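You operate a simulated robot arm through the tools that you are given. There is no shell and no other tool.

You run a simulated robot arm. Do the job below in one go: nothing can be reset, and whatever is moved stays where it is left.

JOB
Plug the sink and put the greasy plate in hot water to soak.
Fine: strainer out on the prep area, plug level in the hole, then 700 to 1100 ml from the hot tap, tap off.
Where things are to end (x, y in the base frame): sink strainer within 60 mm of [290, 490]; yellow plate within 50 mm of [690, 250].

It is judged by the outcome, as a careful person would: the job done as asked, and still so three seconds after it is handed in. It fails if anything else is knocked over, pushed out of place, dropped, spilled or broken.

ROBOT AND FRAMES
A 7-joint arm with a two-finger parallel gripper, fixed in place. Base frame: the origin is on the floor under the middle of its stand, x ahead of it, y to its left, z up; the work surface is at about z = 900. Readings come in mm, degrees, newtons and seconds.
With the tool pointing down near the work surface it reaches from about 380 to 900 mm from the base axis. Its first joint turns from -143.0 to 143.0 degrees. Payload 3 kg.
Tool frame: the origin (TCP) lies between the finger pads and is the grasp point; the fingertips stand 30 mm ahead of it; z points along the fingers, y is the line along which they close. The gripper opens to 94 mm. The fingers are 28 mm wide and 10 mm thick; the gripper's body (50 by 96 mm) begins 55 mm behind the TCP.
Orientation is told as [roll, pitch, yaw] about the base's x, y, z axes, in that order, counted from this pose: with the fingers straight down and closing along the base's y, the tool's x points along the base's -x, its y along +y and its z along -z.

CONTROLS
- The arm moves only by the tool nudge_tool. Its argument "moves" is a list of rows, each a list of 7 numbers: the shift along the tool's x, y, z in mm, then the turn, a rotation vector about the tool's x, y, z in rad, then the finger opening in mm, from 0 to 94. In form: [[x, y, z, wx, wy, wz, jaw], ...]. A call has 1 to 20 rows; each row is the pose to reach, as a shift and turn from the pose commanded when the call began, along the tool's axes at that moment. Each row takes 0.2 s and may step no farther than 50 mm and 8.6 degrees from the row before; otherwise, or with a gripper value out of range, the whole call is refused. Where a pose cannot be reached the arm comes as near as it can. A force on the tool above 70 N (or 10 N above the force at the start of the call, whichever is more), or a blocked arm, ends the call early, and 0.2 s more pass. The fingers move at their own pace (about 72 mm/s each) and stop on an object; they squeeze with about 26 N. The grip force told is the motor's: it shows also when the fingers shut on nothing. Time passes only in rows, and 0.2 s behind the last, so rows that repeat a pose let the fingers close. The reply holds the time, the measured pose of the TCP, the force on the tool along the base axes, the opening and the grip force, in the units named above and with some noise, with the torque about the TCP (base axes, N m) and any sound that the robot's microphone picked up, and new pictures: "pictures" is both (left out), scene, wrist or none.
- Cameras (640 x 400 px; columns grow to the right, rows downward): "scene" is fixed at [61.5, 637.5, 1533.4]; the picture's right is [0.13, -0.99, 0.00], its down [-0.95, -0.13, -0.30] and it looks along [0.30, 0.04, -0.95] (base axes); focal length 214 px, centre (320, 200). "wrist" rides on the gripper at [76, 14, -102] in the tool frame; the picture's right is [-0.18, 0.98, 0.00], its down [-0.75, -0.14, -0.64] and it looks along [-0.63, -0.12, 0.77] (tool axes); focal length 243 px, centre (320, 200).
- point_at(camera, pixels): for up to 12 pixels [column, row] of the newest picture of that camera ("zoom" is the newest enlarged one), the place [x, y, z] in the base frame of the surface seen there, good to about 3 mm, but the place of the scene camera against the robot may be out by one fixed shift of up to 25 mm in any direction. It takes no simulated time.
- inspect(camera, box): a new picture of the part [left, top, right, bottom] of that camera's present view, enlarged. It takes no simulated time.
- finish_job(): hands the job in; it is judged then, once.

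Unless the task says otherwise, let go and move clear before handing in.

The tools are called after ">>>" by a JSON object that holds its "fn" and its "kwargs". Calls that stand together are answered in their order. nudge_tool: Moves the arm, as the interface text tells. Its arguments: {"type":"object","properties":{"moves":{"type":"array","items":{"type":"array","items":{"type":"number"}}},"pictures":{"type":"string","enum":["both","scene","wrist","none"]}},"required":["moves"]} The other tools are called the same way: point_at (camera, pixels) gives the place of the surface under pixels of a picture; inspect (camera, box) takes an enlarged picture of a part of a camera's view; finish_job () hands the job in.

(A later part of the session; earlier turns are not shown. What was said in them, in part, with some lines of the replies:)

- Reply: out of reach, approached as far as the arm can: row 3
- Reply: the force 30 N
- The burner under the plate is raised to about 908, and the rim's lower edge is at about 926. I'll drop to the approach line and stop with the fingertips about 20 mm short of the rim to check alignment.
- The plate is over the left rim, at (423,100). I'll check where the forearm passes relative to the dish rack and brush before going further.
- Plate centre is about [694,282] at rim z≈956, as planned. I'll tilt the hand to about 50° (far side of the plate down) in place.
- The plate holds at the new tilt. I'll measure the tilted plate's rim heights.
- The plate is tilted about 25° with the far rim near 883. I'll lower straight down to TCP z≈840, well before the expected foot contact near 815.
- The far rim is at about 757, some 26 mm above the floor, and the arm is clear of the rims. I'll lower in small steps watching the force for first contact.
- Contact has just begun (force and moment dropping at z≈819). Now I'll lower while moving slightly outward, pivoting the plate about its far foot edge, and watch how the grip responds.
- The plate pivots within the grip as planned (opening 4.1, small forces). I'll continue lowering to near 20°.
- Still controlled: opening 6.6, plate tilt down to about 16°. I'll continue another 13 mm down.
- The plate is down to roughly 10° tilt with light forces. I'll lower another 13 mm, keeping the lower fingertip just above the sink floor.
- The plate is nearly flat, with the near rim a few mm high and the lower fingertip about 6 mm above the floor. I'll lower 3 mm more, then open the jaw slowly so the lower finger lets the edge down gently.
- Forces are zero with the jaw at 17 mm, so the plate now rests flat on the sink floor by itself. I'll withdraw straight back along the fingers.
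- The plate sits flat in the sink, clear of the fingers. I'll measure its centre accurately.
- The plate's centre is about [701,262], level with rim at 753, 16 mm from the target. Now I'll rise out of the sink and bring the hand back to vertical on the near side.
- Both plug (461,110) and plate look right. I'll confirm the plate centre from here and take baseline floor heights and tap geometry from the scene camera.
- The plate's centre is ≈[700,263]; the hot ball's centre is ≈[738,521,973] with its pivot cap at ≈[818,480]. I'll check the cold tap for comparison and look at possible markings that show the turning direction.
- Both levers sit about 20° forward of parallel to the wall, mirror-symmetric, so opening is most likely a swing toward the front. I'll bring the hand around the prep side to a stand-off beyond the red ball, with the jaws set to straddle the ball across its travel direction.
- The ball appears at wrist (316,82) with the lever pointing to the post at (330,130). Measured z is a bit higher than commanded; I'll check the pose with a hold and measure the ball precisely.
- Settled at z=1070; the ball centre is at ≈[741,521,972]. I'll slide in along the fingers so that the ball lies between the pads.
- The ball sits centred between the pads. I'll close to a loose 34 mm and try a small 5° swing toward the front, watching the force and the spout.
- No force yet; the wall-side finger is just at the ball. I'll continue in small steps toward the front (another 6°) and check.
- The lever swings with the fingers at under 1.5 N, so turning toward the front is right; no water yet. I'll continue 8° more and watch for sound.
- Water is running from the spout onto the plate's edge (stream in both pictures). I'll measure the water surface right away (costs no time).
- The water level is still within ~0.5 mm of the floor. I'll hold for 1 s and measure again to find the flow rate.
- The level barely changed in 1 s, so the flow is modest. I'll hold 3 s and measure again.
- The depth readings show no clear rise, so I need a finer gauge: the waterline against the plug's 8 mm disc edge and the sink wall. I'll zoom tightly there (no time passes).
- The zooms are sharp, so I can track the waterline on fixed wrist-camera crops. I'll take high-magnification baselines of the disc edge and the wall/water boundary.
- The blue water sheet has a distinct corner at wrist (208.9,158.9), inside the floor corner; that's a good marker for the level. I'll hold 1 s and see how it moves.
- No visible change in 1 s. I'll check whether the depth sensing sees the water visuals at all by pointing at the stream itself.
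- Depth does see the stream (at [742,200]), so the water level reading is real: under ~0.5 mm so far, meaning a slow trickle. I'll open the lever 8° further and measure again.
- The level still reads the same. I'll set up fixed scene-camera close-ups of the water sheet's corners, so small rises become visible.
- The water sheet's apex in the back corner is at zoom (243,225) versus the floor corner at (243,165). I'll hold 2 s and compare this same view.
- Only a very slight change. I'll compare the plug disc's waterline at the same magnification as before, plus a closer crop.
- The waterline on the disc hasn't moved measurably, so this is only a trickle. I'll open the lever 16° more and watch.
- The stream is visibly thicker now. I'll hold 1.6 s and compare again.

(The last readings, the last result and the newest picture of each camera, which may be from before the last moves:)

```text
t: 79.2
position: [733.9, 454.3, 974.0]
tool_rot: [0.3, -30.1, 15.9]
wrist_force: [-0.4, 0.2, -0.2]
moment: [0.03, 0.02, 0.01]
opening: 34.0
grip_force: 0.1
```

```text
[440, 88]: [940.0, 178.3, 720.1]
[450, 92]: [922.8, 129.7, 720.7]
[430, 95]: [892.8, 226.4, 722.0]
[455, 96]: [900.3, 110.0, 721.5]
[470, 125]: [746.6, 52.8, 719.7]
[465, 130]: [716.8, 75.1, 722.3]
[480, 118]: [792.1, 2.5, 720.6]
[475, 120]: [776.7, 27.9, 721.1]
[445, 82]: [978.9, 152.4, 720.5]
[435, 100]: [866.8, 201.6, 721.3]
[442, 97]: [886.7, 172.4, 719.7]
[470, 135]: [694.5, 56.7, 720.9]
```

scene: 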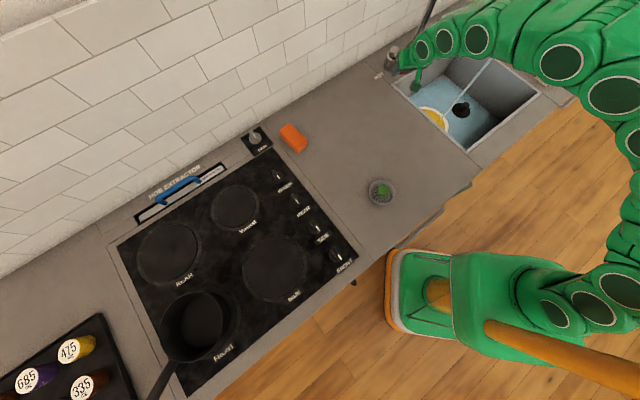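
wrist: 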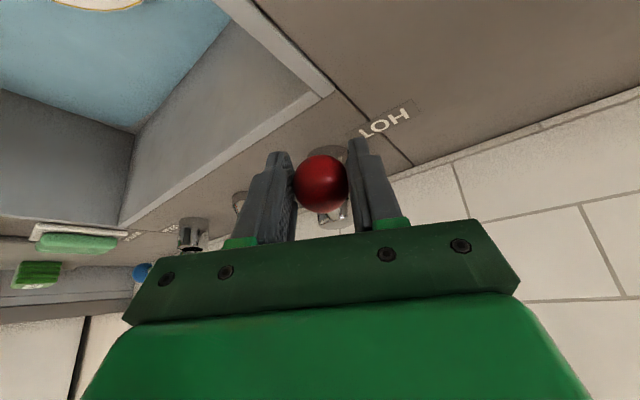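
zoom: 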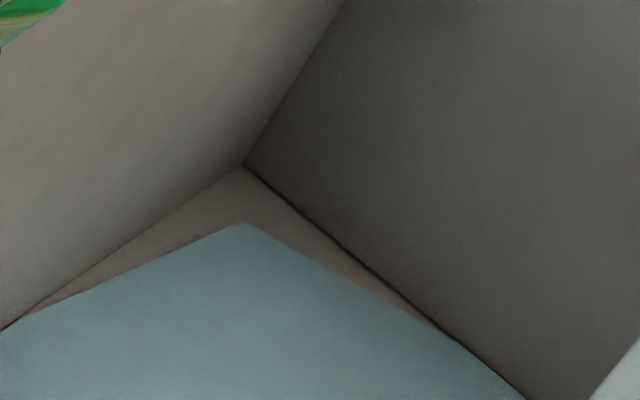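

The mean level rose to about +1.2 mm above the floor baseline (≈150 ml). I'll keep this opening and measure after another 3 s.

>>> {"fn": "nudge_tool", "kwargs": {"moves": [[0, 0, 0, 0, 0, 0, 34], [0, 0, 0, 0, 0, 0, 34], [0, 0, 0, 0, 0, 0, 34], [0, 0, 0, 0, 0, 0, 34], [0, 0, 0, 0, 0, 0, 34], [0, 0, 0, 0, 0, 0, 34], [0, 0, 0, 0, 0, 0, 34], [0, 0, 0, 0, 0, 0, 34], [0, 0, 0, 0, 0, 0, 34], [0, 0, 0, 0, 0, 0, 34], [0, 0, 0, 0, 0, 0, 34], [0, 0, 0, 0, 0, 0, 34], [0, 0, 0, 0, 0, 0, 34], [0, 0, 0, 0, 0, 0, 34]], "pictures": "scene"}}

>>> {"fn": "inspect", "kwargs": {"camera": "scene", "box": [450, 108, 470, 120]}}

>>> {"fn": "inspect", "kwargs": {"camera": "scene", "box": [432, 66, 464, 86]}}

>>> {"fn": "point_at", "kwargs": {"camera": "scene", "pixels": [[440, 88], [450, 92], [430, 95], [455, 96], [470, 125], [465, 130], [480, 118], [475, 120], [445, 82], [435, 100], [442, 97], [470, 135]]}}

>>> {"fn": "point_at", "kwargs": {"camera": "scene", "pixels": [[440, 85], [448, 88], [432, 92], [457, 90], [475, 128], [462, 133], [485, 115], [478, 112], [450, 85], [437, 95], [445, 100], [465, 138]]}}

```text
t: 82.2
position: [733.3, 453.8, 974.7]
tool_rot: [0.3, -30.0, 15.9]
wrist_force: [0.3, -0.1, 0.8]
moment: [0.04, 0.0, -0.02]
opening: 34.0
grip_force: 0.1
```

scene: 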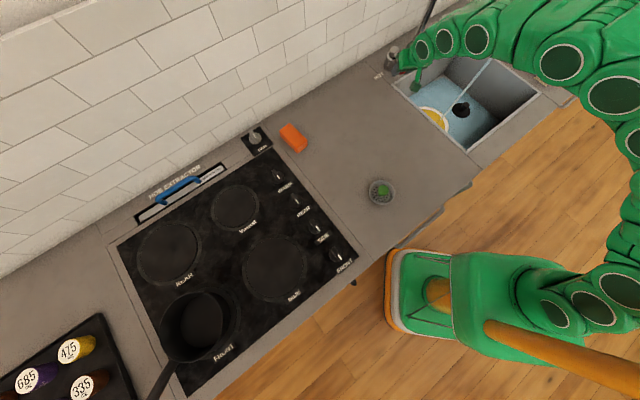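

```text
16.00 times, centred on (460, 114) of scene
```

zoom: 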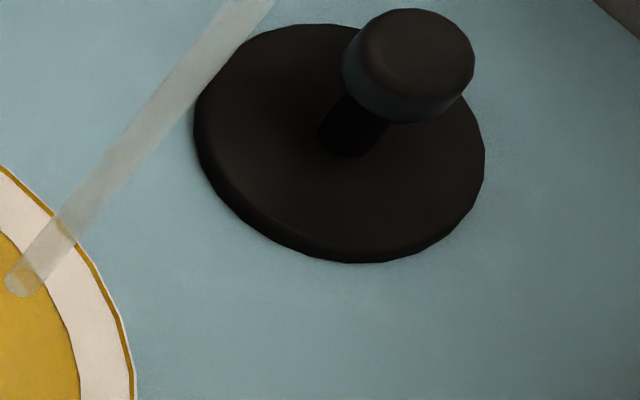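

```text
16.00 times, centred on (448, 76) of scene
```

zoom: 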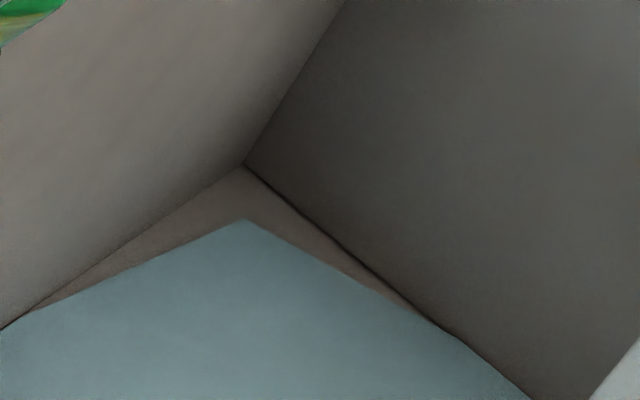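

```text
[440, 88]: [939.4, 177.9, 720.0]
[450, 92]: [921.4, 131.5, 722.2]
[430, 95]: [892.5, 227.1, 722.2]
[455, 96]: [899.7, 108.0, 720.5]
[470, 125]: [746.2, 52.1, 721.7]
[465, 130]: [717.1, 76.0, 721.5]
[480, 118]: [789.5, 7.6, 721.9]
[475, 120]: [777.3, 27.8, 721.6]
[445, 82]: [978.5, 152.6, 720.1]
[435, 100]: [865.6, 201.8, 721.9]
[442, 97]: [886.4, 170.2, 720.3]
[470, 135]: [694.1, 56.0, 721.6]
```

```text
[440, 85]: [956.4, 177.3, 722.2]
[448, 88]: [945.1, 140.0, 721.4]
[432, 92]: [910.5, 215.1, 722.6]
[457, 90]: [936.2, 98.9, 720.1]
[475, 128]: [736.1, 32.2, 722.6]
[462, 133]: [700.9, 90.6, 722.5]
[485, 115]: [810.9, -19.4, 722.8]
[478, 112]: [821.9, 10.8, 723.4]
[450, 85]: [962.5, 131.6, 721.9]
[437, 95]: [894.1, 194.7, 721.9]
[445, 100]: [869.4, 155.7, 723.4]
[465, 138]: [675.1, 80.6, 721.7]
```

The level is now about +2.1 mm (≈280 ml), rising roughly 0.3 mm/s. I'll hold 4.2 s more and measure again.

>>> {"fn": "nudge_tool", "kwargs": {"moves": [[0, 0, 0, 0, 0, 0, 34], [0, 0, 0, 0, 0, 0, 34], [0, 0, 0, 0, 0, 0, 34], [0, 0, 0, 0, 0, 0, 34], [0, 0, 0, 0, 0, 0, 34], [0, 0, 0, 0, 0, 0, 34], [0, 0, 0, 0, 0, 0, 34], [0, 0, 0, 0, 0, 0, 34], [0, 0, 0, 0, 0, 0, 34], [0, 0, 0, 0, 0, 0, 34], [0, 0, 0, 0, 0, 0, 34], [0, 0, 0, 0, 0, 0, 34], [0, 0, 0, 0, 0, 0, 34], [0, 0, 0, 0, 0, 0, 34], [0, 0, 0, 0, 0, 0, 34], [0, 0, 0, 0, 0, 0, 34], [0, 0, 0, 0, 0, 0, 34], [0, 0, 0, 0, 0, 0, 34], [0, 0, 0, 0, 0, 0, 34], [0, 0, 0, 0, 0, 0, 34]], "pictures": "both"}}

>>> {"fn": "inspect", "kwargs": {"camera": "scene", "box": [432, 66, 464, 86]}}

>>> {"fn": "inspect", "kwargs": {"camera": "scene", "box": [450, 108, 470, 120]}}

>>> {"fn": "point_at", "kwargs": {"camera": "scene", "pixels": [[440, 88], [450, 92], [430, 95], [455, 96], [470, 125], [465, 130], [480, 118], [475, 120], [445, 82], [435, 100], [442, 97], [470, 135]]}}

>>> {"fn": "point_at", "kwargs": {"camera": "scene", "pixels": [[440, 85], [448, 88], [432, 92], [457, 90], [475, 128], [462, 133], [485, 115], [478, 112], [450, 85], [437, 95], [445, 100], [465, 138]]}}

>>> {"fn": "point_at", "kwargs": {"camera": "scene", "pixels": [[442, 86], [447, 91], [434, 94], [456, 93], [473, 126], [464, 131], [483, 116], [480, 114], [452, 88], [439, 97], [443, 102], [467, 136]]}}

```text
t: 86.4
position: [733.7, 453.6, 973.6]
tool_rot: [0.3, -30.1, 15.9]
wrist_force: [0.5, -0.3, 0.6]
moment: [-0.01, 0.02, 0.0]
opening: 34.3
grip_force: 0.1
```

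scene: 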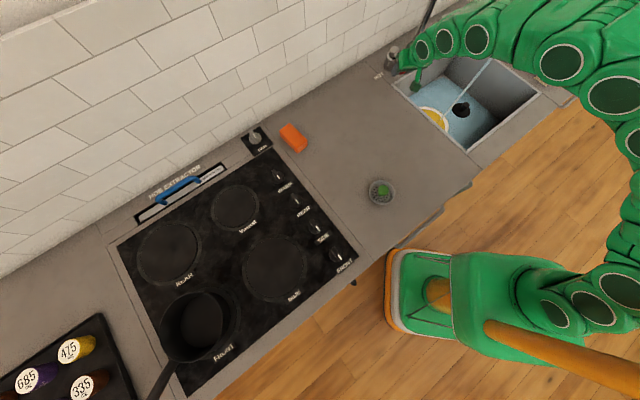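
wrist: 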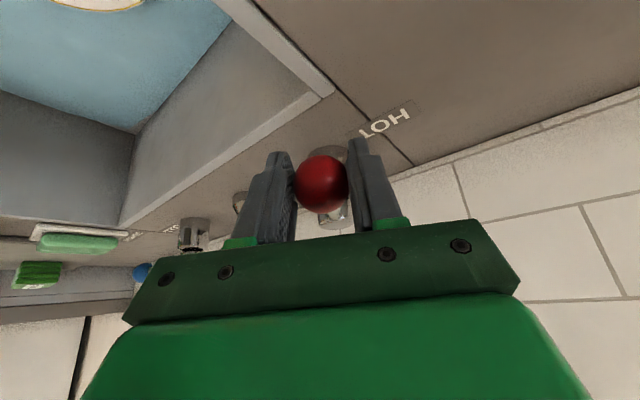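

```text
16.00 times, centred on (448, 76) of scene
```

zoom: 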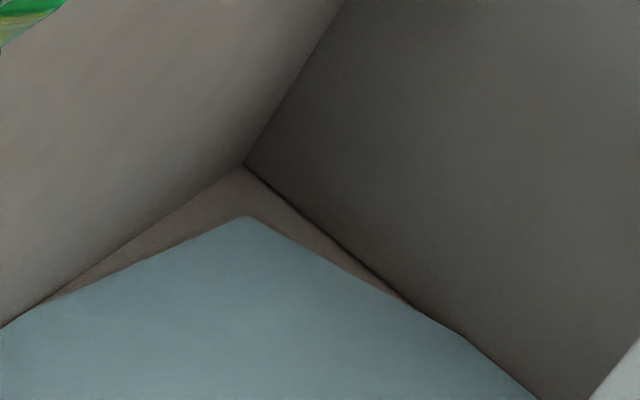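

```text
16.00 times, centred on (460, 114) of scene
```

zoom: 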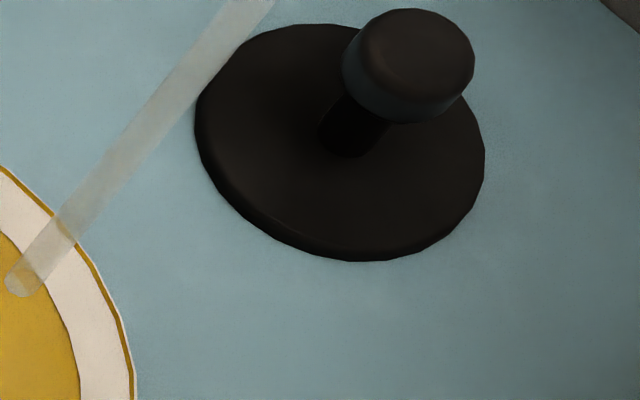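

```text
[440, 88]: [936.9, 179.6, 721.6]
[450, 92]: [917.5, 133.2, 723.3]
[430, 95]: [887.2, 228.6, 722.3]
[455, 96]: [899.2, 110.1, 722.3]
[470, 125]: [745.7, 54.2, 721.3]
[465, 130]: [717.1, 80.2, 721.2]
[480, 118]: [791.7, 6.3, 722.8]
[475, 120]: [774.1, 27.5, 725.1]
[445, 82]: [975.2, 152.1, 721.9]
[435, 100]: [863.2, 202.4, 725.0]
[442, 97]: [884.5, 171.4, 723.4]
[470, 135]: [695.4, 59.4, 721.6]
```

```text
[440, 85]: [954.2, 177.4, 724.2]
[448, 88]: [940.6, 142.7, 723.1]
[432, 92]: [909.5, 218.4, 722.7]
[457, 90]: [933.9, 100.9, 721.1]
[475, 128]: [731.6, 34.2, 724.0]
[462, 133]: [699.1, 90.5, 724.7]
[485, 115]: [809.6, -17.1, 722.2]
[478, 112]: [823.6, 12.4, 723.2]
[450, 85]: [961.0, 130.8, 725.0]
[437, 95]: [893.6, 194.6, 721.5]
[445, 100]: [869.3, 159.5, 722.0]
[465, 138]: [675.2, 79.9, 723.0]
```

```text
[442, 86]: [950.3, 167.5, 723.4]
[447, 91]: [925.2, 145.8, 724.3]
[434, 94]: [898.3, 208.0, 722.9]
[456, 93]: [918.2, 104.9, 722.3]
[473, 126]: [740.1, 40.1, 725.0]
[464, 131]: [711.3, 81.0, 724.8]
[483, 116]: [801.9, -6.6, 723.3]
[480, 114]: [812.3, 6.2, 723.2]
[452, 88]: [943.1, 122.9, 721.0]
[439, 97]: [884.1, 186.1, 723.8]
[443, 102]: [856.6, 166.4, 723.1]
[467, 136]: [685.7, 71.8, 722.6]
```

Level is about +3.5 mm (≈470 ml), rising 0.30 mm/s (≈40 ml/s); the plug holds. I need about 6.6 mm, so I'll hold about 6.4 s more, measuring at the end.

>>> {"fn": "nudge_tool", "kwargs": {"moves": [[0, 0, 0, 0, 0, 0, 34], [0, 0, 0, 0, 0, 0, 34], [0, 0, 0, 0, 0, 0, 34], [0, 0, 0, 0, 0, 0, 34], [0, 0, 0, 0, 0, 0, 34], [0, 0, 0, 0, 0, 0, 34], [0, 0, 0, 0, 0, 0, 34], [0, 0, 0, 0, 0, 0, 34], [0, 0, 0, 0, 0, 0, 34], [0, 0, 0, 0, 0, 0, 34], [0, 0, 0, 0, 0, 0, 34], [0, 0, 0, 0, 0, 0, 34], [0, 0, 0, 0, 0, 0, 34], [0, 0, 0, 0, 0, 0, 34], [0, 0, 0, 0, 0, 0, 34], [0, 0, 0, 0, 0, 0, 34], [0, 0, 0, 0, 0, 0, 34], [0, 0, 0, 0, 0, 0, 34], [0, 0, 0, 0, 0, 0, 34], [0, 0, 0, 0, 0, 0, 34]], "pictures": "scene"}}

>>> {"fn": "inspect", "kwargs": {"camera": "scene", "box": [432, 66, 464, 86]}}

>>> {"fn": "point_at", "kwargs": {"camera": "scene", "pixels": [[440, 88], [450, 92], [430, 95], [455, 96], [470, 125], [465, 130], [480, 118], [475, 120], [445, 82], [435, 100], [442, 97], [470, 135]]}}

>>> {"fn": "point_at", "kwargs": {"camera": "scene", "pixels": [[440, 85], [448, 88], [432, 92], [457, 90], [475, 128], [462, 133], [485, 115], [478, 112], [450, 85], [437, 95], [445, 100], [465, 138]]}}

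>>> {"fn": "point_at", "kwargs": {"camera": "scene", "pixels": [[442, 86], [447, 91], [434, 94], [456, 93], [473, 126], [464, 131], [483, 116], [480, 114], [452, 88], [439, 97], [443, 102], [467, 136]]}}

```text
t: 90.6
position: [732.6, 453.3, 974.0]
tool_rot: [0.2, -30.0, 16.0]
wrist_force: [0.4, -0.4, -0.1]
moment: [0.02, -0.02, -0.01]
opening: 33.9
grip_force: 0.0
```

scene: 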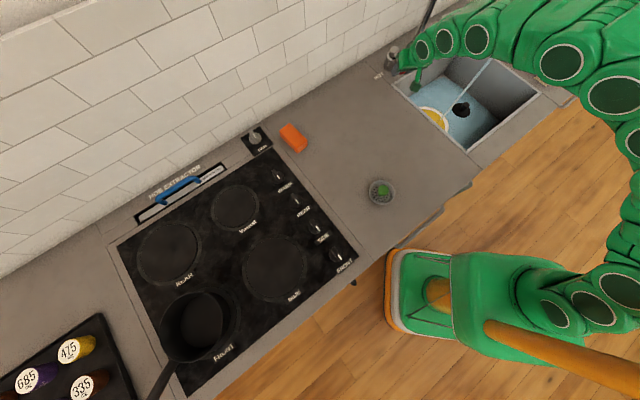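

```text
16.00 times, centred on (448, 76) of scene
```

zoom: 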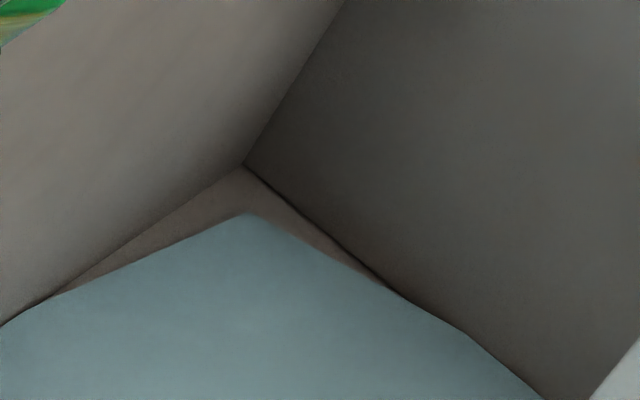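

```text
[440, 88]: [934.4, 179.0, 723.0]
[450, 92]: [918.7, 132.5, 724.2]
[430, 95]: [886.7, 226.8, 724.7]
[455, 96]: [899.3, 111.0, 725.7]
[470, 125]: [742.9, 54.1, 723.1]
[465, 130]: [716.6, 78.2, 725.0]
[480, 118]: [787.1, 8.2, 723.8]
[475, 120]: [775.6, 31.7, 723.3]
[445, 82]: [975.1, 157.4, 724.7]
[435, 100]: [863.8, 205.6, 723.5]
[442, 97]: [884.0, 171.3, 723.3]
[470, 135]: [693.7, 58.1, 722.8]
```

```text
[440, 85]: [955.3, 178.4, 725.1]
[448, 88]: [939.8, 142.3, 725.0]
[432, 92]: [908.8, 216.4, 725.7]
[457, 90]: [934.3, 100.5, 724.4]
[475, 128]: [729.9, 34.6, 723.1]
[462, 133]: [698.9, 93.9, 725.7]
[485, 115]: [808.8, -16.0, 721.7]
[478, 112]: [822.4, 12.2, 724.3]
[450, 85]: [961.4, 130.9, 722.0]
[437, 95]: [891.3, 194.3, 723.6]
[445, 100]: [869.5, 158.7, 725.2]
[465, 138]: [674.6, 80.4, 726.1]
```

```text
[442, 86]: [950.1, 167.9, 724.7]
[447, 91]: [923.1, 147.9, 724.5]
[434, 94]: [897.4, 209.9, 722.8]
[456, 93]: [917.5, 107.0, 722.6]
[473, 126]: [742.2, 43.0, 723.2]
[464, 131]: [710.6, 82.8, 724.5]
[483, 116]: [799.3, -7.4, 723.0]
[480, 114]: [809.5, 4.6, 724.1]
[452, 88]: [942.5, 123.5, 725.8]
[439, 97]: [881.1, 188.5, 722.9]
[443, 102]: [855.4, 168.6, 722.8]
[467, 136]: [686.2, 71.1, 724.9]
```

Level is about +4.5 mm (≈620 ml), with the visual gauge on the wall agreeing. I'll hold another 4.2 s and measure once more.

>>> {"fn": "nudge_tool", "kwargs": {"moves": [[0, 0, 0, 0, 0, 0, 34], [0, 0, 0, 0, 0, 0, 34], [0, 0, 0, 0, 0, 0, 34], [0, 0, 0, 0, 0, 0, 34], [0, 0, 0, 0, 0, 0, 34], [0, 0, 0, 0, 0, 0, 34], [0, 0, 0, 0, 0, 0, 34], [0, 0, 0, 0, 0, 0, 34], [0, 0, 0, 0, 0, 0, 34], [0, 0, 0, 0, 0, 0, 34], [0, 0, 0, 0, 0, 0, 34], [0, 0, 0, 0, 0, 0, 34], [0, 0, 0, 0, 0, 0, 34], [0, 0, 0, 0, 0, 0, 34], [0, 0, 0, 0, 0, 0, 34], [0, 0, 0, 0, 0, 0, 34], [0, 0, 0, 0, 0, 0, 34], [0, 0, 0, 0, 0, 0, 34], [0, 0, 0, 0, 0, 0, 34], [0, 0, 0, 0, 0, 0, 34]], "pictures": "scene"}}

>>> {"fn": "inspect", "kwargs": {"camera": "scene", "box": [432, 66, 464, 86]}}

>>> {"fn": "inspect", "kwargs": {"camera": "scene", "box": [450, 108, 470, 120]}}

>>> {"fn": "point_at", "kwargs": {"camera": "scene", "pixels": [[440, 88], [450, 92], [430, 95], [455, 96], [470, 125], [465, 130], [480, 118], [475, 120], [445, 82], [435, 100], [442, 97], [470, 135]]}}

>>> {"fn": "point_at", "kwargs": {"camera": "scene", "pixels": [[440, 85], [448, 88], [432, 92], [457, 90], [475, 128], [462, 133], [485, 115], [478, 112], [450, 85], [437, 95], [445, 100], [465, 138]]}}

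>>> {"fn": "point_at", "kwargs": {"camera": "scene", "pixels": [[442, 86], [447, 91], [434, 94], [456, 93], [473, 126], [464, 131], [483, 116], [480, 114], [452, 88], [439, 97], [443, 102], [467, 136]]}}

```text
t: 94.8
position: [732.9, 454.3, 973.8]
tool_rot: [0.2, -30.1, 16.1]
wrist_force: [0.1, -0.6, 0.3]
moment: [0.01, 0.02, -0.04]
opening: 33.9
grip_force: 0.2
```

scene: 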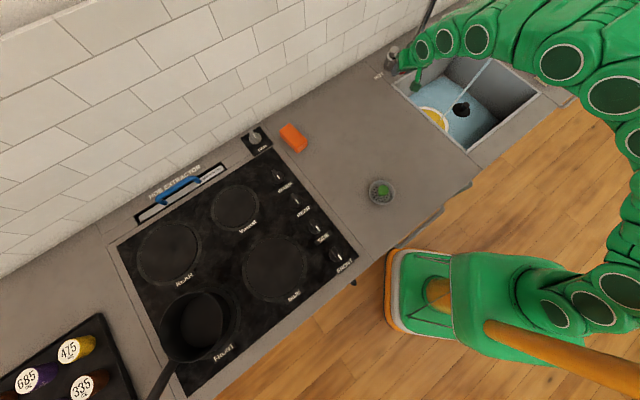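

```text
16.00 times, centred on (448, 76) of scene
```

zoom: 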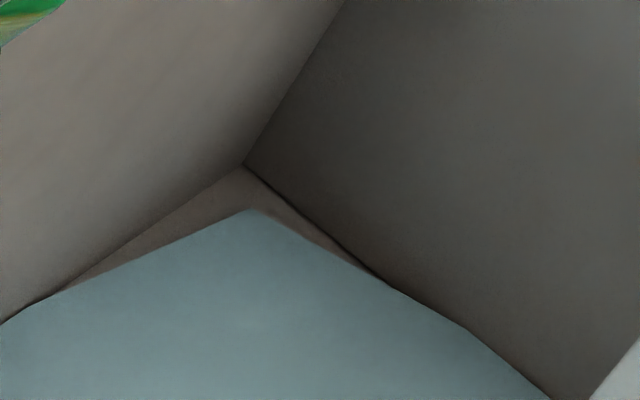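

```text
16.00 times, centred on (460, 114) of scene
```

zoom: 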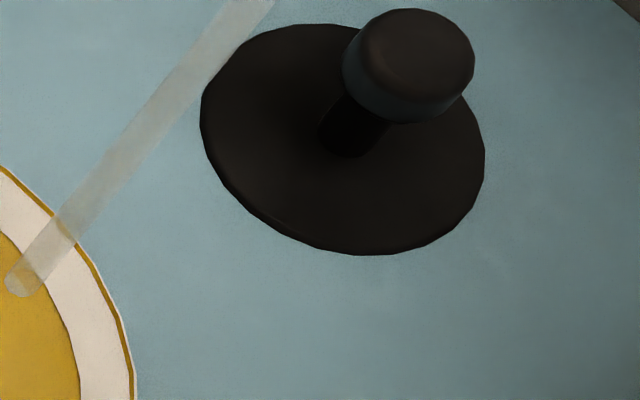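

```text
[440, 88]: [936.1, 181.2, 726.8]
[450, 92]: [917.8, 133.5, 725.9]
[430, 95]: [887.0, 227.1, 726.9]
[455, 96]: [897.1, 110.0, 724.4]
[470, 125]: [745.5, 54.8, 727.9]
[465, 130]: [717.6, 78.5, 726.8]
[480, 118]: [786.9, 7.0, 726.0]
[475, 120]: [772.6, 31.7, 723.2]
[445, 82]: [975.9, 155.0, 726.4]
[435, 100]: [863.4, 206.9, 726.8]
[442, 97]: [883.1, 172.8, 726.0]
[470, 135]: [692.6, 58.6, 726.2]
```

```text
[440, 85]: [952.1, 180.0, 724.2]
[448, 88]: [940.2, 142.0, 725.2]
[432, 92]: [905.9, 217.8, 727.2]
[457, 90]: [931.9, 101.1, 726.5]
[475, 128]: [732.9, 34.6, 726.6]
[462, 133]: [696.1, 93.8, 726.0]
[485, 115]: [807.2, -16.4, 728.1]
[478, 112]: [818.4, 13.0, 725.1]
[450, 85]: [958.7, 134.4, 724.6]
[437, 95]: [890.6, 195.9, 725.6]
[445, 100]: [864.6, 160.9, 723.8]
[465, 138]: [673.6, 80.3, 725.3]
```

```text
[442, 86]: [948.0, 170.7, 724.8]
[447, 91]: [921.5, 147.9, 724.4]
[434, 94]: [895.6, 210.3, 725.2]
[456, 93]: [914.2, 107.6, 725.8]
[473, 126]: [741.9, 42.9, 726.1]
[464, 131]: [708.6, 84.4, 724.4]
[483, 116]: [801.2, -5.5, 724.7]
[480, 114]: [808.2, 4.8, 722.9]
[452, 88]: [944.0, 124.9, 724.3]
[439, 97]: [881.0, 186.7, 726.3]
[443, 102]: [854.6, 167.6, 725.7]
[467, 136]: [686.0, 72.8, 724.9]
```

Level is about +6.0 mm (≈815 ml) by both gauges, rising ≈41 ml/s. I'll hold 1 s more and then swing the lever back to its off position in the same call.

>>> {"fn": "nudge_tool", "kwargs": {"moves": [[0, 0, 0, 0, 0, 0, 34], [0, 0, 0, 0, 0, 0, 34], [0, 0, 0, 0, 0, 0, 34], [0, 0, 0, 0, 0, 0, 34], [0, 0, 0, 0, 0, 0, 34], [-0.8, 12.9, 0.5, 0.0698, 0, 0.1209, 34], [-3.1, 25.4, 1.8, 0.1396, 0, 0.2418, 34], [-6.9, 37.5, 4.0, 0.2094, 0, 0.3628, 34], [-12.1, 48.9, 7.0, 0.2793, 0, 0.4837, 34], [-18.7, 59.3, 10.8, 0.3491, 0, 0.6046, 34], [-23.4, 65.3, 13.5, 0.3927, 0, 0.6802, 34], [-23.4, 65.3, 13.5, 0.3927, 0, 0.6802, 34]], "pictures": "both"}}

>>> {"fn": "inspect", "kwargs": {"camera": "scene", "box": [440, 80, 490, 130]}}

>>> {"fn": "inspect", "kwargs": {"camera": "wrist", "box": [220, 90, 440, 250]}}

```text
t: 97.4
position: [741.2, 524.2, 972.1]
tool_rot: [0.1, -29.9, -29.2]
wrist_force: [-4.0, -7.9, -3.6]
moment: [0.04, 0.0, -0.01]
opening: 38.6
grip_force: 4.3
```

scene: 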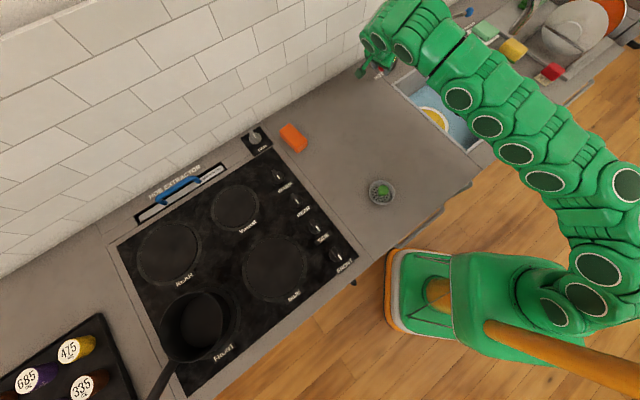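
wrist: 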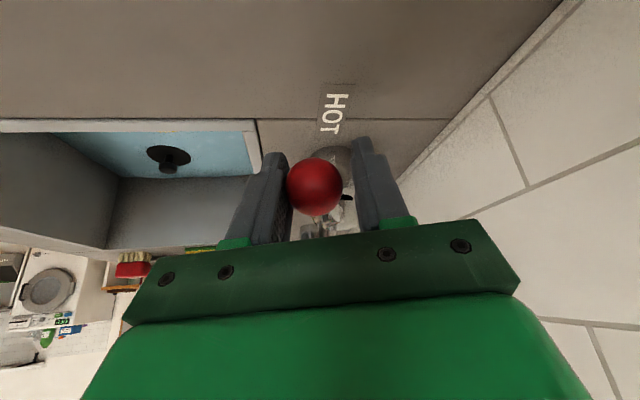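

```text
8.00 times, centred on (465, 105) of scene
```

zoom: 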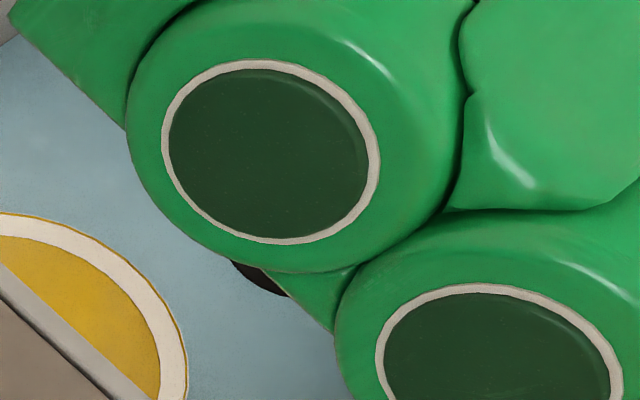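

```text
2.50 times, centred on (330, 170) of wrist
```

zoom: 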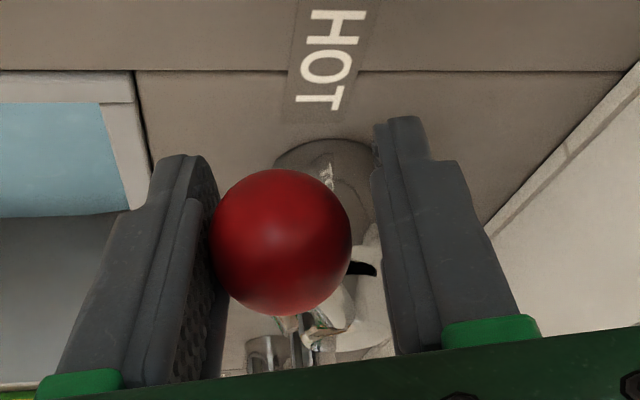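

The lever is against its off stop (9 N, jaw nudged open to 38.6) and no stream is visible. I'll relax the push, open the jaw, and back out along the fingers.

>>> {"fn": "nudge_tool", "kwargs": {"moves": [[0, -3.5, 0, 0, 0, 0, 38], [0, -3.5, 0, 0, 0, 0, 50], [0, -3.5, 0, 0, 0, 0, 64], [0, -3.5, -30, 0, 0, 0, 64], [0, -3.5, -70, 0, 0, 0, 64], [0, -3.5, -110, 0, 0, 0, 64]], "pictures": "both"}}

>>> {"fn": "inspect", "kwargs": {"camera": "wrist", "box": [260, 60, 400, 170]}}

>>> {"fn": "inspect", "kwargs": {"camera": "wrist", "box": [0, 40, 300, 250]}}

```text
t: 98.8
position: [690.4, 549.9, 1066.5]
tool_rot: [0.1, -29.9, -29.2]
wrist_force: [-0.5, -0.2, 0.3]
moment: [-0.01, -0.02, 0.04]
opening: 64.1
grip_force: 0.2
```

scene: 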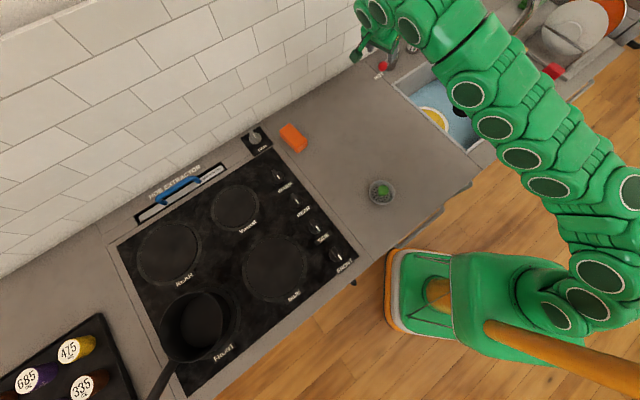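
wrist: 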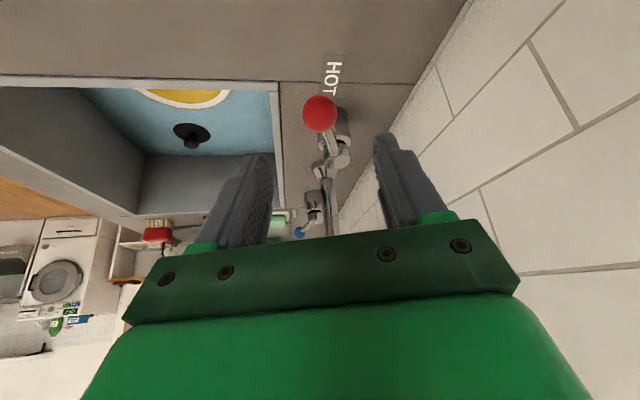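

```text
3.64 times, centred on (330, 115) of wrist
```

zoom: 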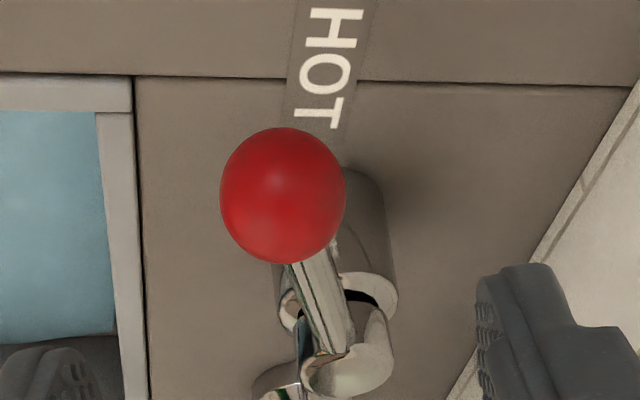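

```text
1.90 times, centred on (150, 145) of wrist
```

zoom: 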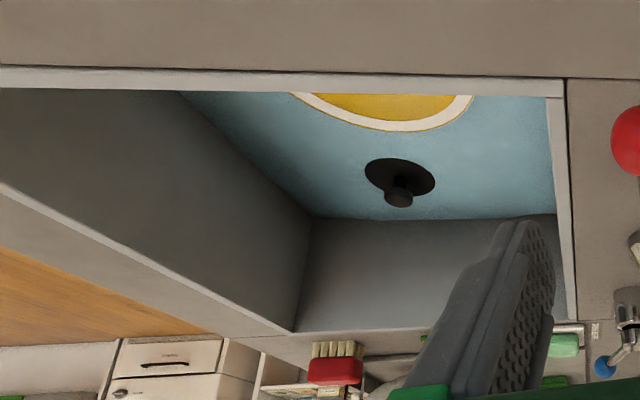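

The stream has stopped and the lever is back in its original place. I'll retreat over the prep area toward the hob so that the scene camera sees the whole sink.

>>> {"fn": "nudge_tool", "kwargs": {"moves": [[28, -22.2, -21.8, -0.0103, 0.0394, -0.0383, 64], [56, -44.4, -43.6, -0.0205, 0.0788, -0.0766, 64], [84, -66.6, -65.4, -0.0308, 0.1182, -0.1149, 64], [112, -88.8, -87.2, -0.041, 0.1576, -0.1532, 64], [140, -111, -109, -0.0513, 0.197, -0.1915, 60], [168, -133.2, -130.8, -0.0616, 0.2364, -0.2298, 60], [196, -155.4, -152.6, -0.0718, 0.2758, -0.2682, 60], [224, -177.6, -174.4, -0.0821, 0.3152, -0.3065, 60], [252, -199.8, -196.2, -0.0924, 0.3546, -0.3448, 60], [280, -222, -218, -0.1026, 0.394, -0.3831, 60], [308, -244.2, -239.8, -0.1129, 0.4334, -0.4214, 60], [336, -266.4, -261.6, -0.1231, 0.4728, -0.4597, 60], [364, -288.6, -283.4, -0.1334, 0.5123, -0.498, 60]]}}

>>> {"fn": "inspect", "kwargs": {"camera": "scene", "box": [380, 0, 570, 160]}}

```text
t: 101.8
position: [174.8, 519.1, 1067.2]
tool_rot: [-5.4, 6.6, -2.7]
wrist_force: [-0.5, -0.1, 0.3]
moment: [0.03, 0.02, 0.0]
opening: 60.0
grip_force: 0.1
stopped in row 13: the arm was blocked; the commanded pose is now the measured one
```

scene: 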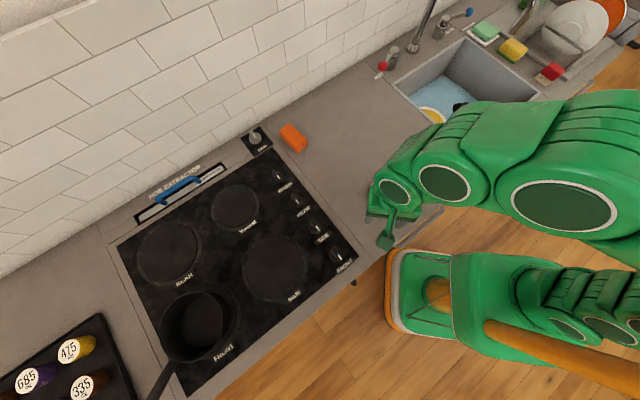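
wrist: 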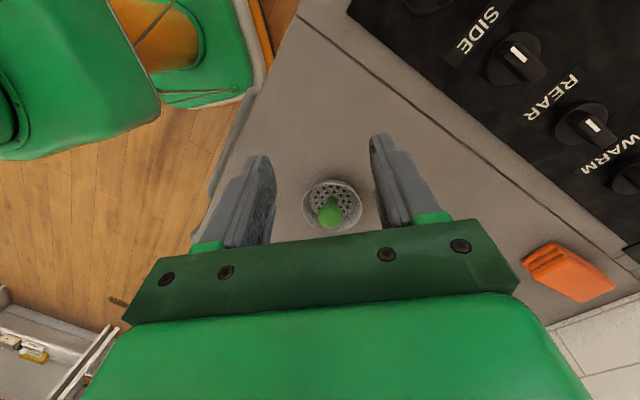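

```text
2.50 times, centred on (475, 80) of scene
```

zoom: 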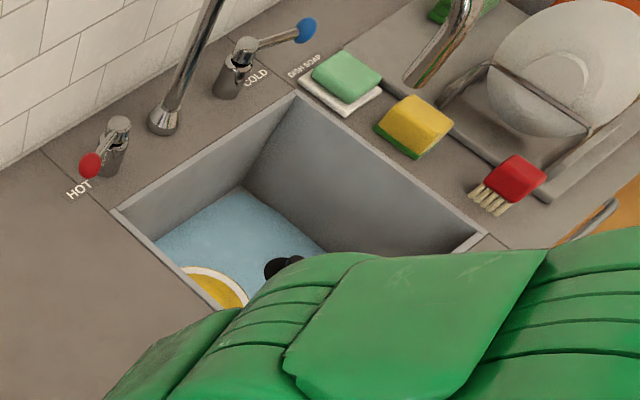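

The move stopped early near the end because the arm's own posture blocked it; forces are ~0 and nothing was touched (strainer upright at wrist (332,205)). I'll ease back up and forward, then swing to the right side for a clear view.

>>> {"fn": "nudge_tool", "kwargs": {"moves": [[-25, -5, -25, 0, 0, 0, 60], [-50, -10, -50, 0, 0, 0, 60], [-80, -20, -75, 0, 0, 0, 60], [-115, -40, -85, 0, 0, 0, 60]]}}

>>> {"fn": "point_at", "kwargs": {"camera": "scene", "pixels": [[381, 191]]}}

```text
t: 102.8
position: [296.3, 481.4, 1143.6]
tool_rot: [-5.3, 6.3, -2.3]
wrist_force: [0.3, 0.4, -1.2]
moment: [0.01, 0.01, 0.0]
opening: 60.0
grip_force: 0.1
```

scene: 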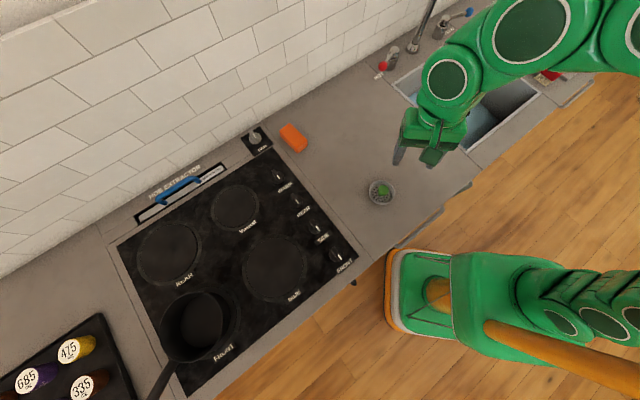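
wrist: 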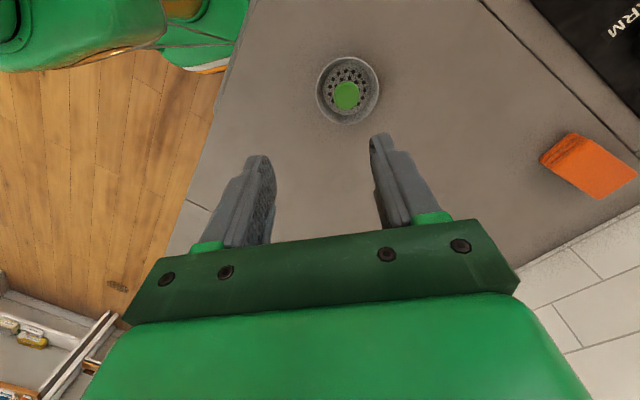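

```text
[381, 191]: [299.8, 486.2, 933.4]
```

Strainer is still at about [288,498]. I'll swing over to the right side, above the front of the sink area and clear of the spout.

>>> {"fn": "nudge_tool", "kwargs": {"moves": [[-23.5, -33.7, -3, 0, 0, 0, 60], [-47, -67.4, -6, 0, 0, 0, 60], [-70.5, -101.1, -9, 0, 0, 0, 60], [-94, -134.8, -12, 0, 0, 0, 60], [-117.5, -168.5, -15, 0, 0, 0, 60], [-141, -202.2, -18, 0, 0, 0, 60], [-164.5, -235.9, -21, 0, 0, 0, 60], [-188, -269.6, -24, 0, 0, 0, 60], [-211.5, -303.3, -27, 0, 0, 0, 60], [-235, -337, -30, 0, 0, 0, 60], [-258.5, -370.7, -33, 0, 0, 0, 60]]}}

>>> {"fn": "inspect", "kwargs": {"camera": "scene", "box": [380, 0, 570, 160]}}

>>> {"fn": "inspect", "kwargs": {"camera": "scene", "box": [432, 66, 464, 86]}}

>>> {"fn": "inspect", "kwargs": {"camera": "scene", "box": [450, 108, 470, 120]}}

>>> {"fn": "point_at", "kwargs": {"camera": "scene", "pixels": [[440, 88], [450, 92], [430, 95], [455, 96], [470, 125], [465, 130], [480, 118], [475, 120], [445, 82], [435, 100], [442, 97], [470, 135]]}}

>>> {"fn": "point_at", "kwargs": {"camera": "scene", "pixels": [[440, 85], [448, 88], [432, 92], [457, 90], [475, 128], [462, 133], [485, 115], [478, 112], [450, 85], [437, 95], [445, 100], [465, 138]]}}

>>> {"fn": "point_at", "kwargs": {"camera": "scene", "pixels": [[442, 86], [447, 91], [434, 94], [456, 93], [473, 126], [464, 131], [483, 116], [480, 114], [452, 88], [439, 97], [443, 102], [467, 136]]}}

```text
t: 105.2
position: [545.4, 103.9, 1181.0]
tool_rot: [-5.3, 6.4, -2.4]
wrist_force: [0.6, 0.1, -0.9]
moment: [-0.01, -0.01, -0.03]
opening: 60.2
grip_force: 0.0
```

scene: 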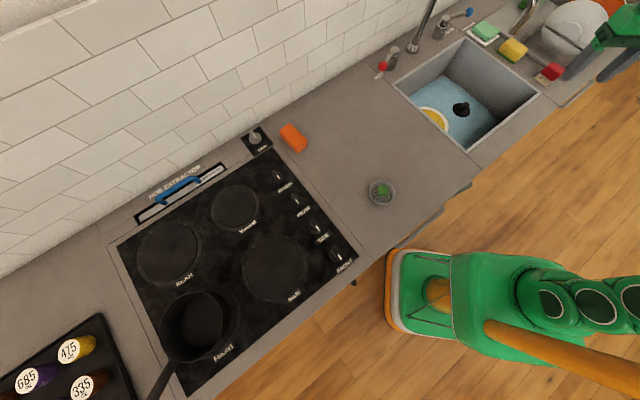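
wrist: 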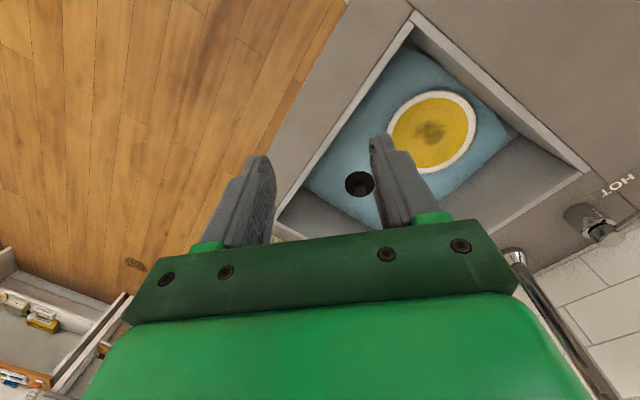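

```text
2.50 times, centred on (475, 80) of scene
```

zoom: 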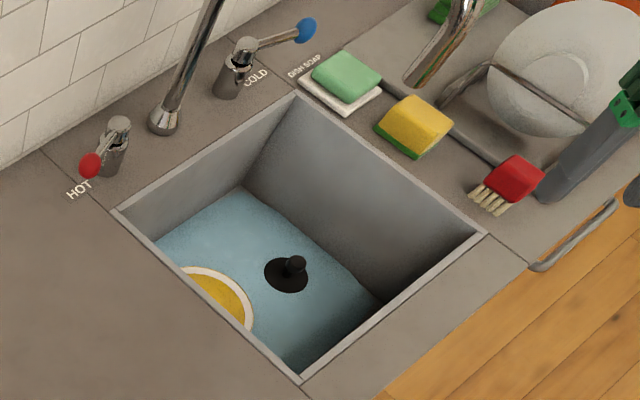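

```text
16.00 times, centred on (448, 76) of scene
```

zoom: 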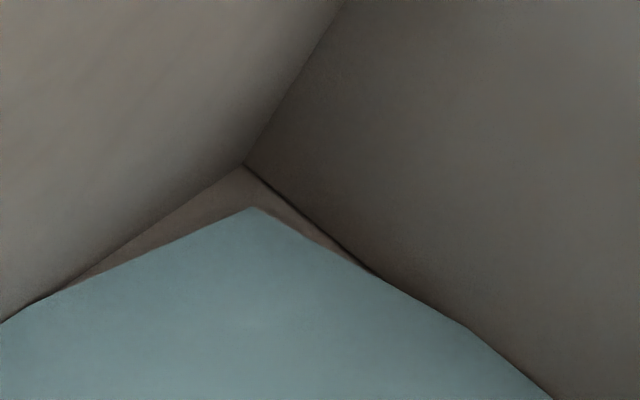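

```text
16.00 times, centred on (460, 114) of scene
```

zoom: 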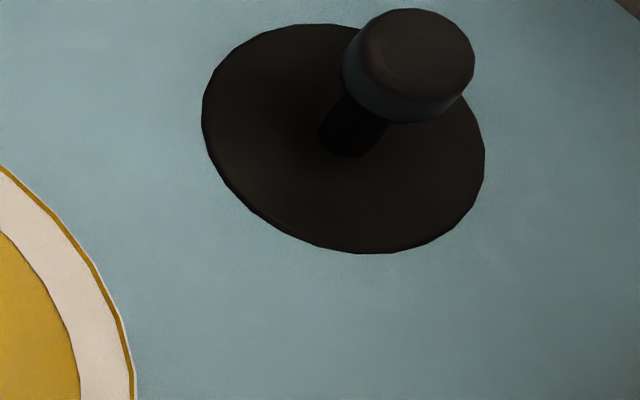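

```text
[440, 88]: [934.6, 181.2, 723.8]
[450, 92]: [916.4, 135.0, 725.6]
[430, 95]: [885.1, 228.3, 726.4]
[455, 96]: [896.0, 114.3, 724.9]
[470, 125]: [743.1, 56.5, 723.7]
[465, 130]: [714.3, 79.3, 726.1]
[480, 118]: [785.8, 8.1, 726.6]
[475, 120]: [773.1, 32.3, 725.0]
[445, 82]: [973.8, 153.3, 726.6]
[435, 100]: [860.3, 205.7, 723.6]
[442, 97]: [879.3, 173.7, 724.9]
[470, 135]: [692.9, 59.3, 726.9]
```

```text
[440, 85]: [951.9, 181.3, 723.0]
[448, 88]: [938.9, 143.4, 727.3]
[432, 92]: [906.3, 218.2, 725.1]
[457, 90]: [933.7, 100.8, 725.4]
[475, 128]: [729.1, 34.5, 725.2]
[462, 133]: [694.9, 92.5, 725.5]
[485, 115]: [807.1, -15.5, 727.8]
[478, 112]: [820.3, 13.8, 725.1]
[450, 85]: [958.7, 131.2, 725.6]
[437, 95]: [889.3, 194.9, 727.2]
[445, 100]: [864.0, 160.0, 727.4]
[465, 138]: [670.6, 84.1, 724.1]
```

```text
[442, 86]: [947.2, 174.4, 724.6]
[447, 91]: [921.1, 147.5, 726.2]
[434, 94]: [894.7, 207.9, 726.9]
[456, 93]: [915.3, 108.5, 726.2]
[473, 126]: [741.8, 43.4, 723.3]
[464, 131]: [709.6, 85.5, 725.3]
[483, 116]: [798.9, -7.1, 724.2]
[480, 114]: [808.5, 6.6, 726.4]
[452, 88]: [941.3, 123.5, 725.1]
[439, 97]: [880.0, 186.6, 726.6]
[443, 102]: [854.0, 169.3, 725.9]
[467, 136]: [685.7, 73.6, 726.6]
```

Tap is off, no stream, level ≈6.1–6.3 mm above the floor. To convert to volume I'll verify the sink's inner dimensions from this wrist view.

>>> {"fn": "inspect", "kwargs": {"camera": "wrist", "box": [270, 0, 600, 240]}}

>>> {"fn": "point_at", "kwargs": {"camera": "scene", "pixels": [[443.2, 74.5], [448, 78.5], [460, 88], [470, 96.5], [480, 105], [436, 79], [428, 84], [420, 88.5], [500, 122], [490, 131], [480, 139], [470, 147]]}}

```text
1.67 times, centred on (435, 120) of wrist
```

zoom: 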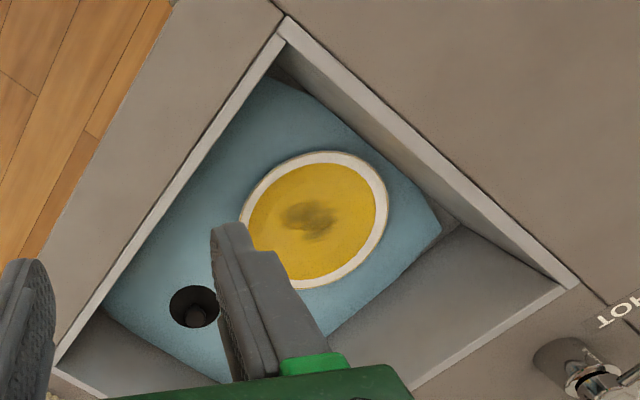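

```text
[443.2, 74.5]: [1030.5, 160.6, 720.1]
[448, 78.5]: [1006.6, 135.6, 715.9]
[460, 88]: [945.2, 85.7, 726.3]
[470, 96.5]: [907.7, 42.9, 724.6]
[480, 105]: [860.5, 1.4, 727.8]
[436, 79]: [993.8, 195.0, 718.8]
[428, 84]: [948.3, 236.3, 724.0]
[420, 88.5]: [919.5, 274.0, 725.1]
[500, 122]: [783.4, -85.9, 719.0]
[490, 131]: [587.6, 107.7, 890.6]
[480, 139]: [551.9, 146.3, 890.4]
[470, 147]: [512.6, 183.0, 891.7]
```

Inner floor is about 350×398 mm, so ≈6.1–6.2 mm of water is ≈ 850 ml, comfortably in range. I'll wait a few seconds to confirm the level holds and no drip continues.

>>> {"fn": "nudge_tool", "kwargs": {"moves": [[0, 0, 0, 0, 0, 0, 60], [0, 0, 0, 0, 0, 0, 60], [0, 0, 0, 0, 0, 0, 60], [0, 0, 0, 0, 0, 0, 60], [0, 0, 0, 0, 0, 0, 60], [0, 0, 0, 0, 0, 0, 60], [0, 0, 0, 0, 0, 0, 60], [0, 0, 0, 0, 0, 0, 60], [0, 0, 0, 0, 0, 0, 60], [0, 0, 0, 0, 0, 0, 60], [0, 0, 0, 0, 0, 0, 60], [0, 0, 0, 0, 0, 0, 60], [0, 0, 0, 0, 0, 0, 60], [0, 0, 0, 0, 0, 0, 60], [0, 0, 0, 0, 0, 0, 60], [0, 0, 0, 0, 0, 0, 60], [0, 0, 0, 0, 0, 0, 60], [0, 0, 0, 0, 0, 0, 60], [0, 0, 0, 0, 0, 0, 60], [0, 0, 0, 0, 0, 0, 60]], "pictures": "both"}}

>>> {"fn": "inspect", "kwargs": {"camera": "scene", "box": [432, 66, 464, 86]}}

>>> {"fn": "inspect", "kwargs": {"camera": "scene", "box": [450, 108, 470, 120]}}

>>> {"fn": "point_at", "kwargs": {"camera": "scene", "pixels": [[440, 88], [450, 92], [430, 95], [455, 96], [470, 125], [465, 130], [480, 118], [475, 120], [445, 82], [435, 100], [442, 97], [470, 135]]}}

>>> {"fn": "point_at", "kwargs": {"camera": "scene", "pixels": [[440, 85], [448, 88], [432, 92], [457, 92], [475, 128], [462, 133], [485, 117], [478, 113], [450, 87], [437, 95], [445, 100], [465, 138]]}}

>>> {"fn": "inspect", "kwargs": {"camera": "scene", "box": [350, 170, 410, 210]}}

>>> {"fn": "point_at", "kwargs": {"camera": "wrist", "pixels": [[388, 132], [475, 122], [452, 92], [405, 168], [430, 130], [360, 178], [352, 183]]}}

```text
t: 109.4
position: [545.5, 103.7, 1182.7]
tool_rot: [-5.3, 6.3, -2.5]
wrist_force: [-0.2, -1.1, 0.0]
moment: [-0.02, 0.01, -0.01]
opening: 60.1
grip_force: 0.1
```

scene: 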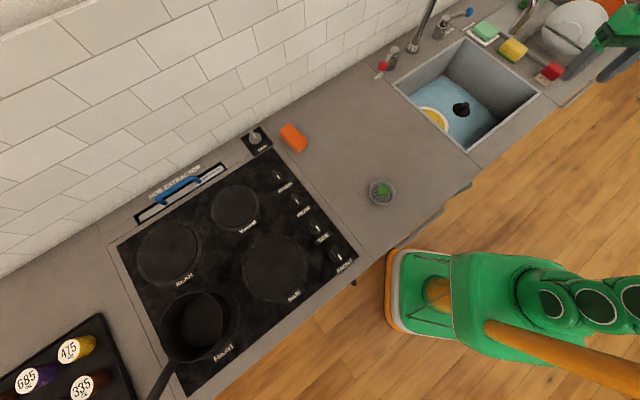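
wrist: 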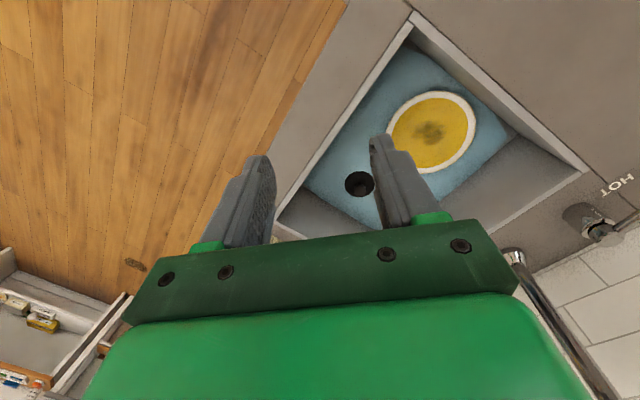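

```text
16.00 times, centred on (448, 76) of scene
```

zoom: 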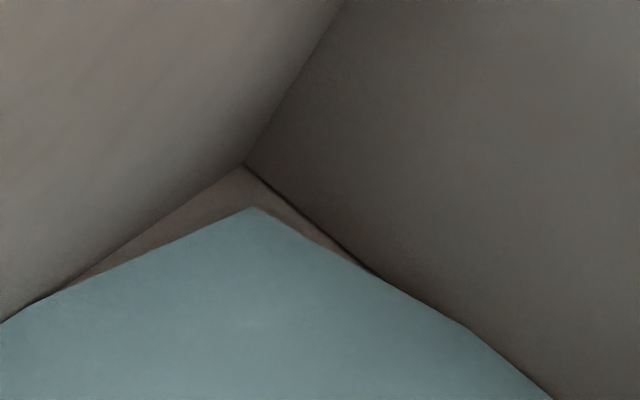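

```text
16.00 times, centred on (460, 114) of scene
```

zoom: 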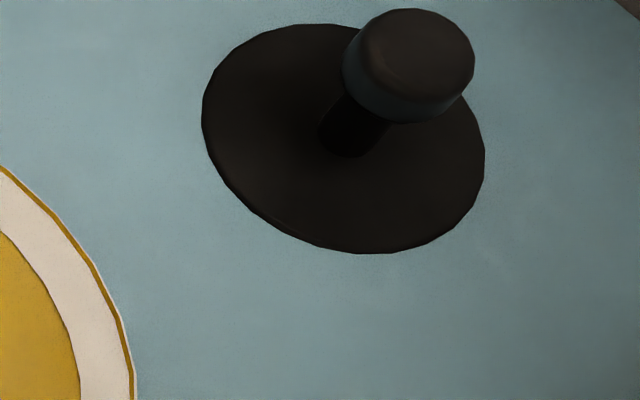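

```text
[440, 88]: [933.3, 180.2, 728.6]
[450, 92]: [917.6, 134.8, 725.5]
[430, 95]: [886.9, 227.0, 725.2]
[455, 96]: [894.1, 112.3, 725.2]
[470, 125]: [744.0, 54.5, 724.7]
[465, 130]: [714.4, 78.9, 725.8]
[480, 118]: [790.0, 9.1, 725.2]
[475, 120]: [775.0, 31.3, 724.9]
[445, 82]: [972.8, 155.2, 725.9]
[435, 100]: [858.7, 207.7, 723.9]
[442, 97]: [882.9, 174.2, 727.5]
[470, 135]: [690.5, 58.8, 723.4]
```

```text
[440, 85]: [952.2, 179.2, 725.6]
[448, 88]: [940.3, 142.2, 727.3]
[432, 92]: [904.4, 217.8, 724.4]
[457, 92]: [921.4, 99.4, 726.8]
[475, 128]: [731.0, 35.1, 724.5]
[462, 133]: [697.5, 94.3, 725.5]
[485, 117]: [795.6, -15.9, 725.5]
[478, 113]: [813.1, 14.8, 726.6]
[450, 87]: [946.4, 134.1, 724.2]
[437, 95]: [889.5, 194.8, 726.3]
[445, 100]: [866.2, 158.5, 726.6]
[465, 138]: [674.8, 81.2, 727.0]
```

```text
10.00 times, centred on (380, 190) of scene
```

zoom: 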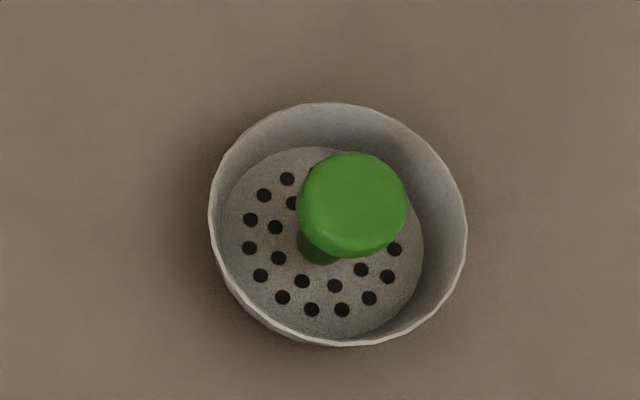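

```text
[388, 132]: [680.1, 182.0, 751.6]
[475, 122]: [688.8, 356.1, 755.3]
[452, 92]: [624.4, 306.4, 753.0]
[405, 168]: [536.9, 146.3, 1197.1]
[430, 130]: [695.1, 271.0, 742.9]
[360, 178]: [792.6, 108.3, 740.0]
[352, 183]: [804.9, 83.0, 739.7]
```

Level is steady at about 6.1 mm (≈850 ml). There is no stream, the plug is level with its disc still at 740, and the plate is flat at about [700,263]. The strainer stands upright near [290,490]. The gripper is open and clear of everything, so I'm handing the job in.

>>> {"fn": "finish_job", "kwargs": {}}

```text
The job is handed in.
```

I've handed the job in. The sink is plugged, the plate is soaking in hot water, and the tap is off. I don't have the judge's verdict.

| Item | Result |
|---|---|
| Strainer | Upright on the prep area, about 10 mm or less from [290, 490] |
| Plug | Over the drain hole, with its disc top within about 2 mm of level all round |
| Plate | Flat in the sink at about [700, 263], roughly 17 mm from [690, 250] |
| Water | About 850 ml from the hot tap, and the level held steady for the last 4 seconds |
| Tap | Lever back at its off stop, with no stream visible |

- **Water volume:** this is an estimate, because nothing reads it directly. I measured a depth of about 6.1 mm and multiplied by the sink's floor area. I think it could be out by about 60 ml either way, which stays inside 700 to 1100 ml.
- **Plug seating:** the plug sits over the hole like a lid and is not recessed into it. Its disc is slightly wider than the hole.
- **Blocked move:** while backing away, the arm stopped once because it was blocked. I read this as its own posture, since the force on the tool was near zero and nothing in view had moved. I backed off and took another route.

The gripper is open and clear of everything.
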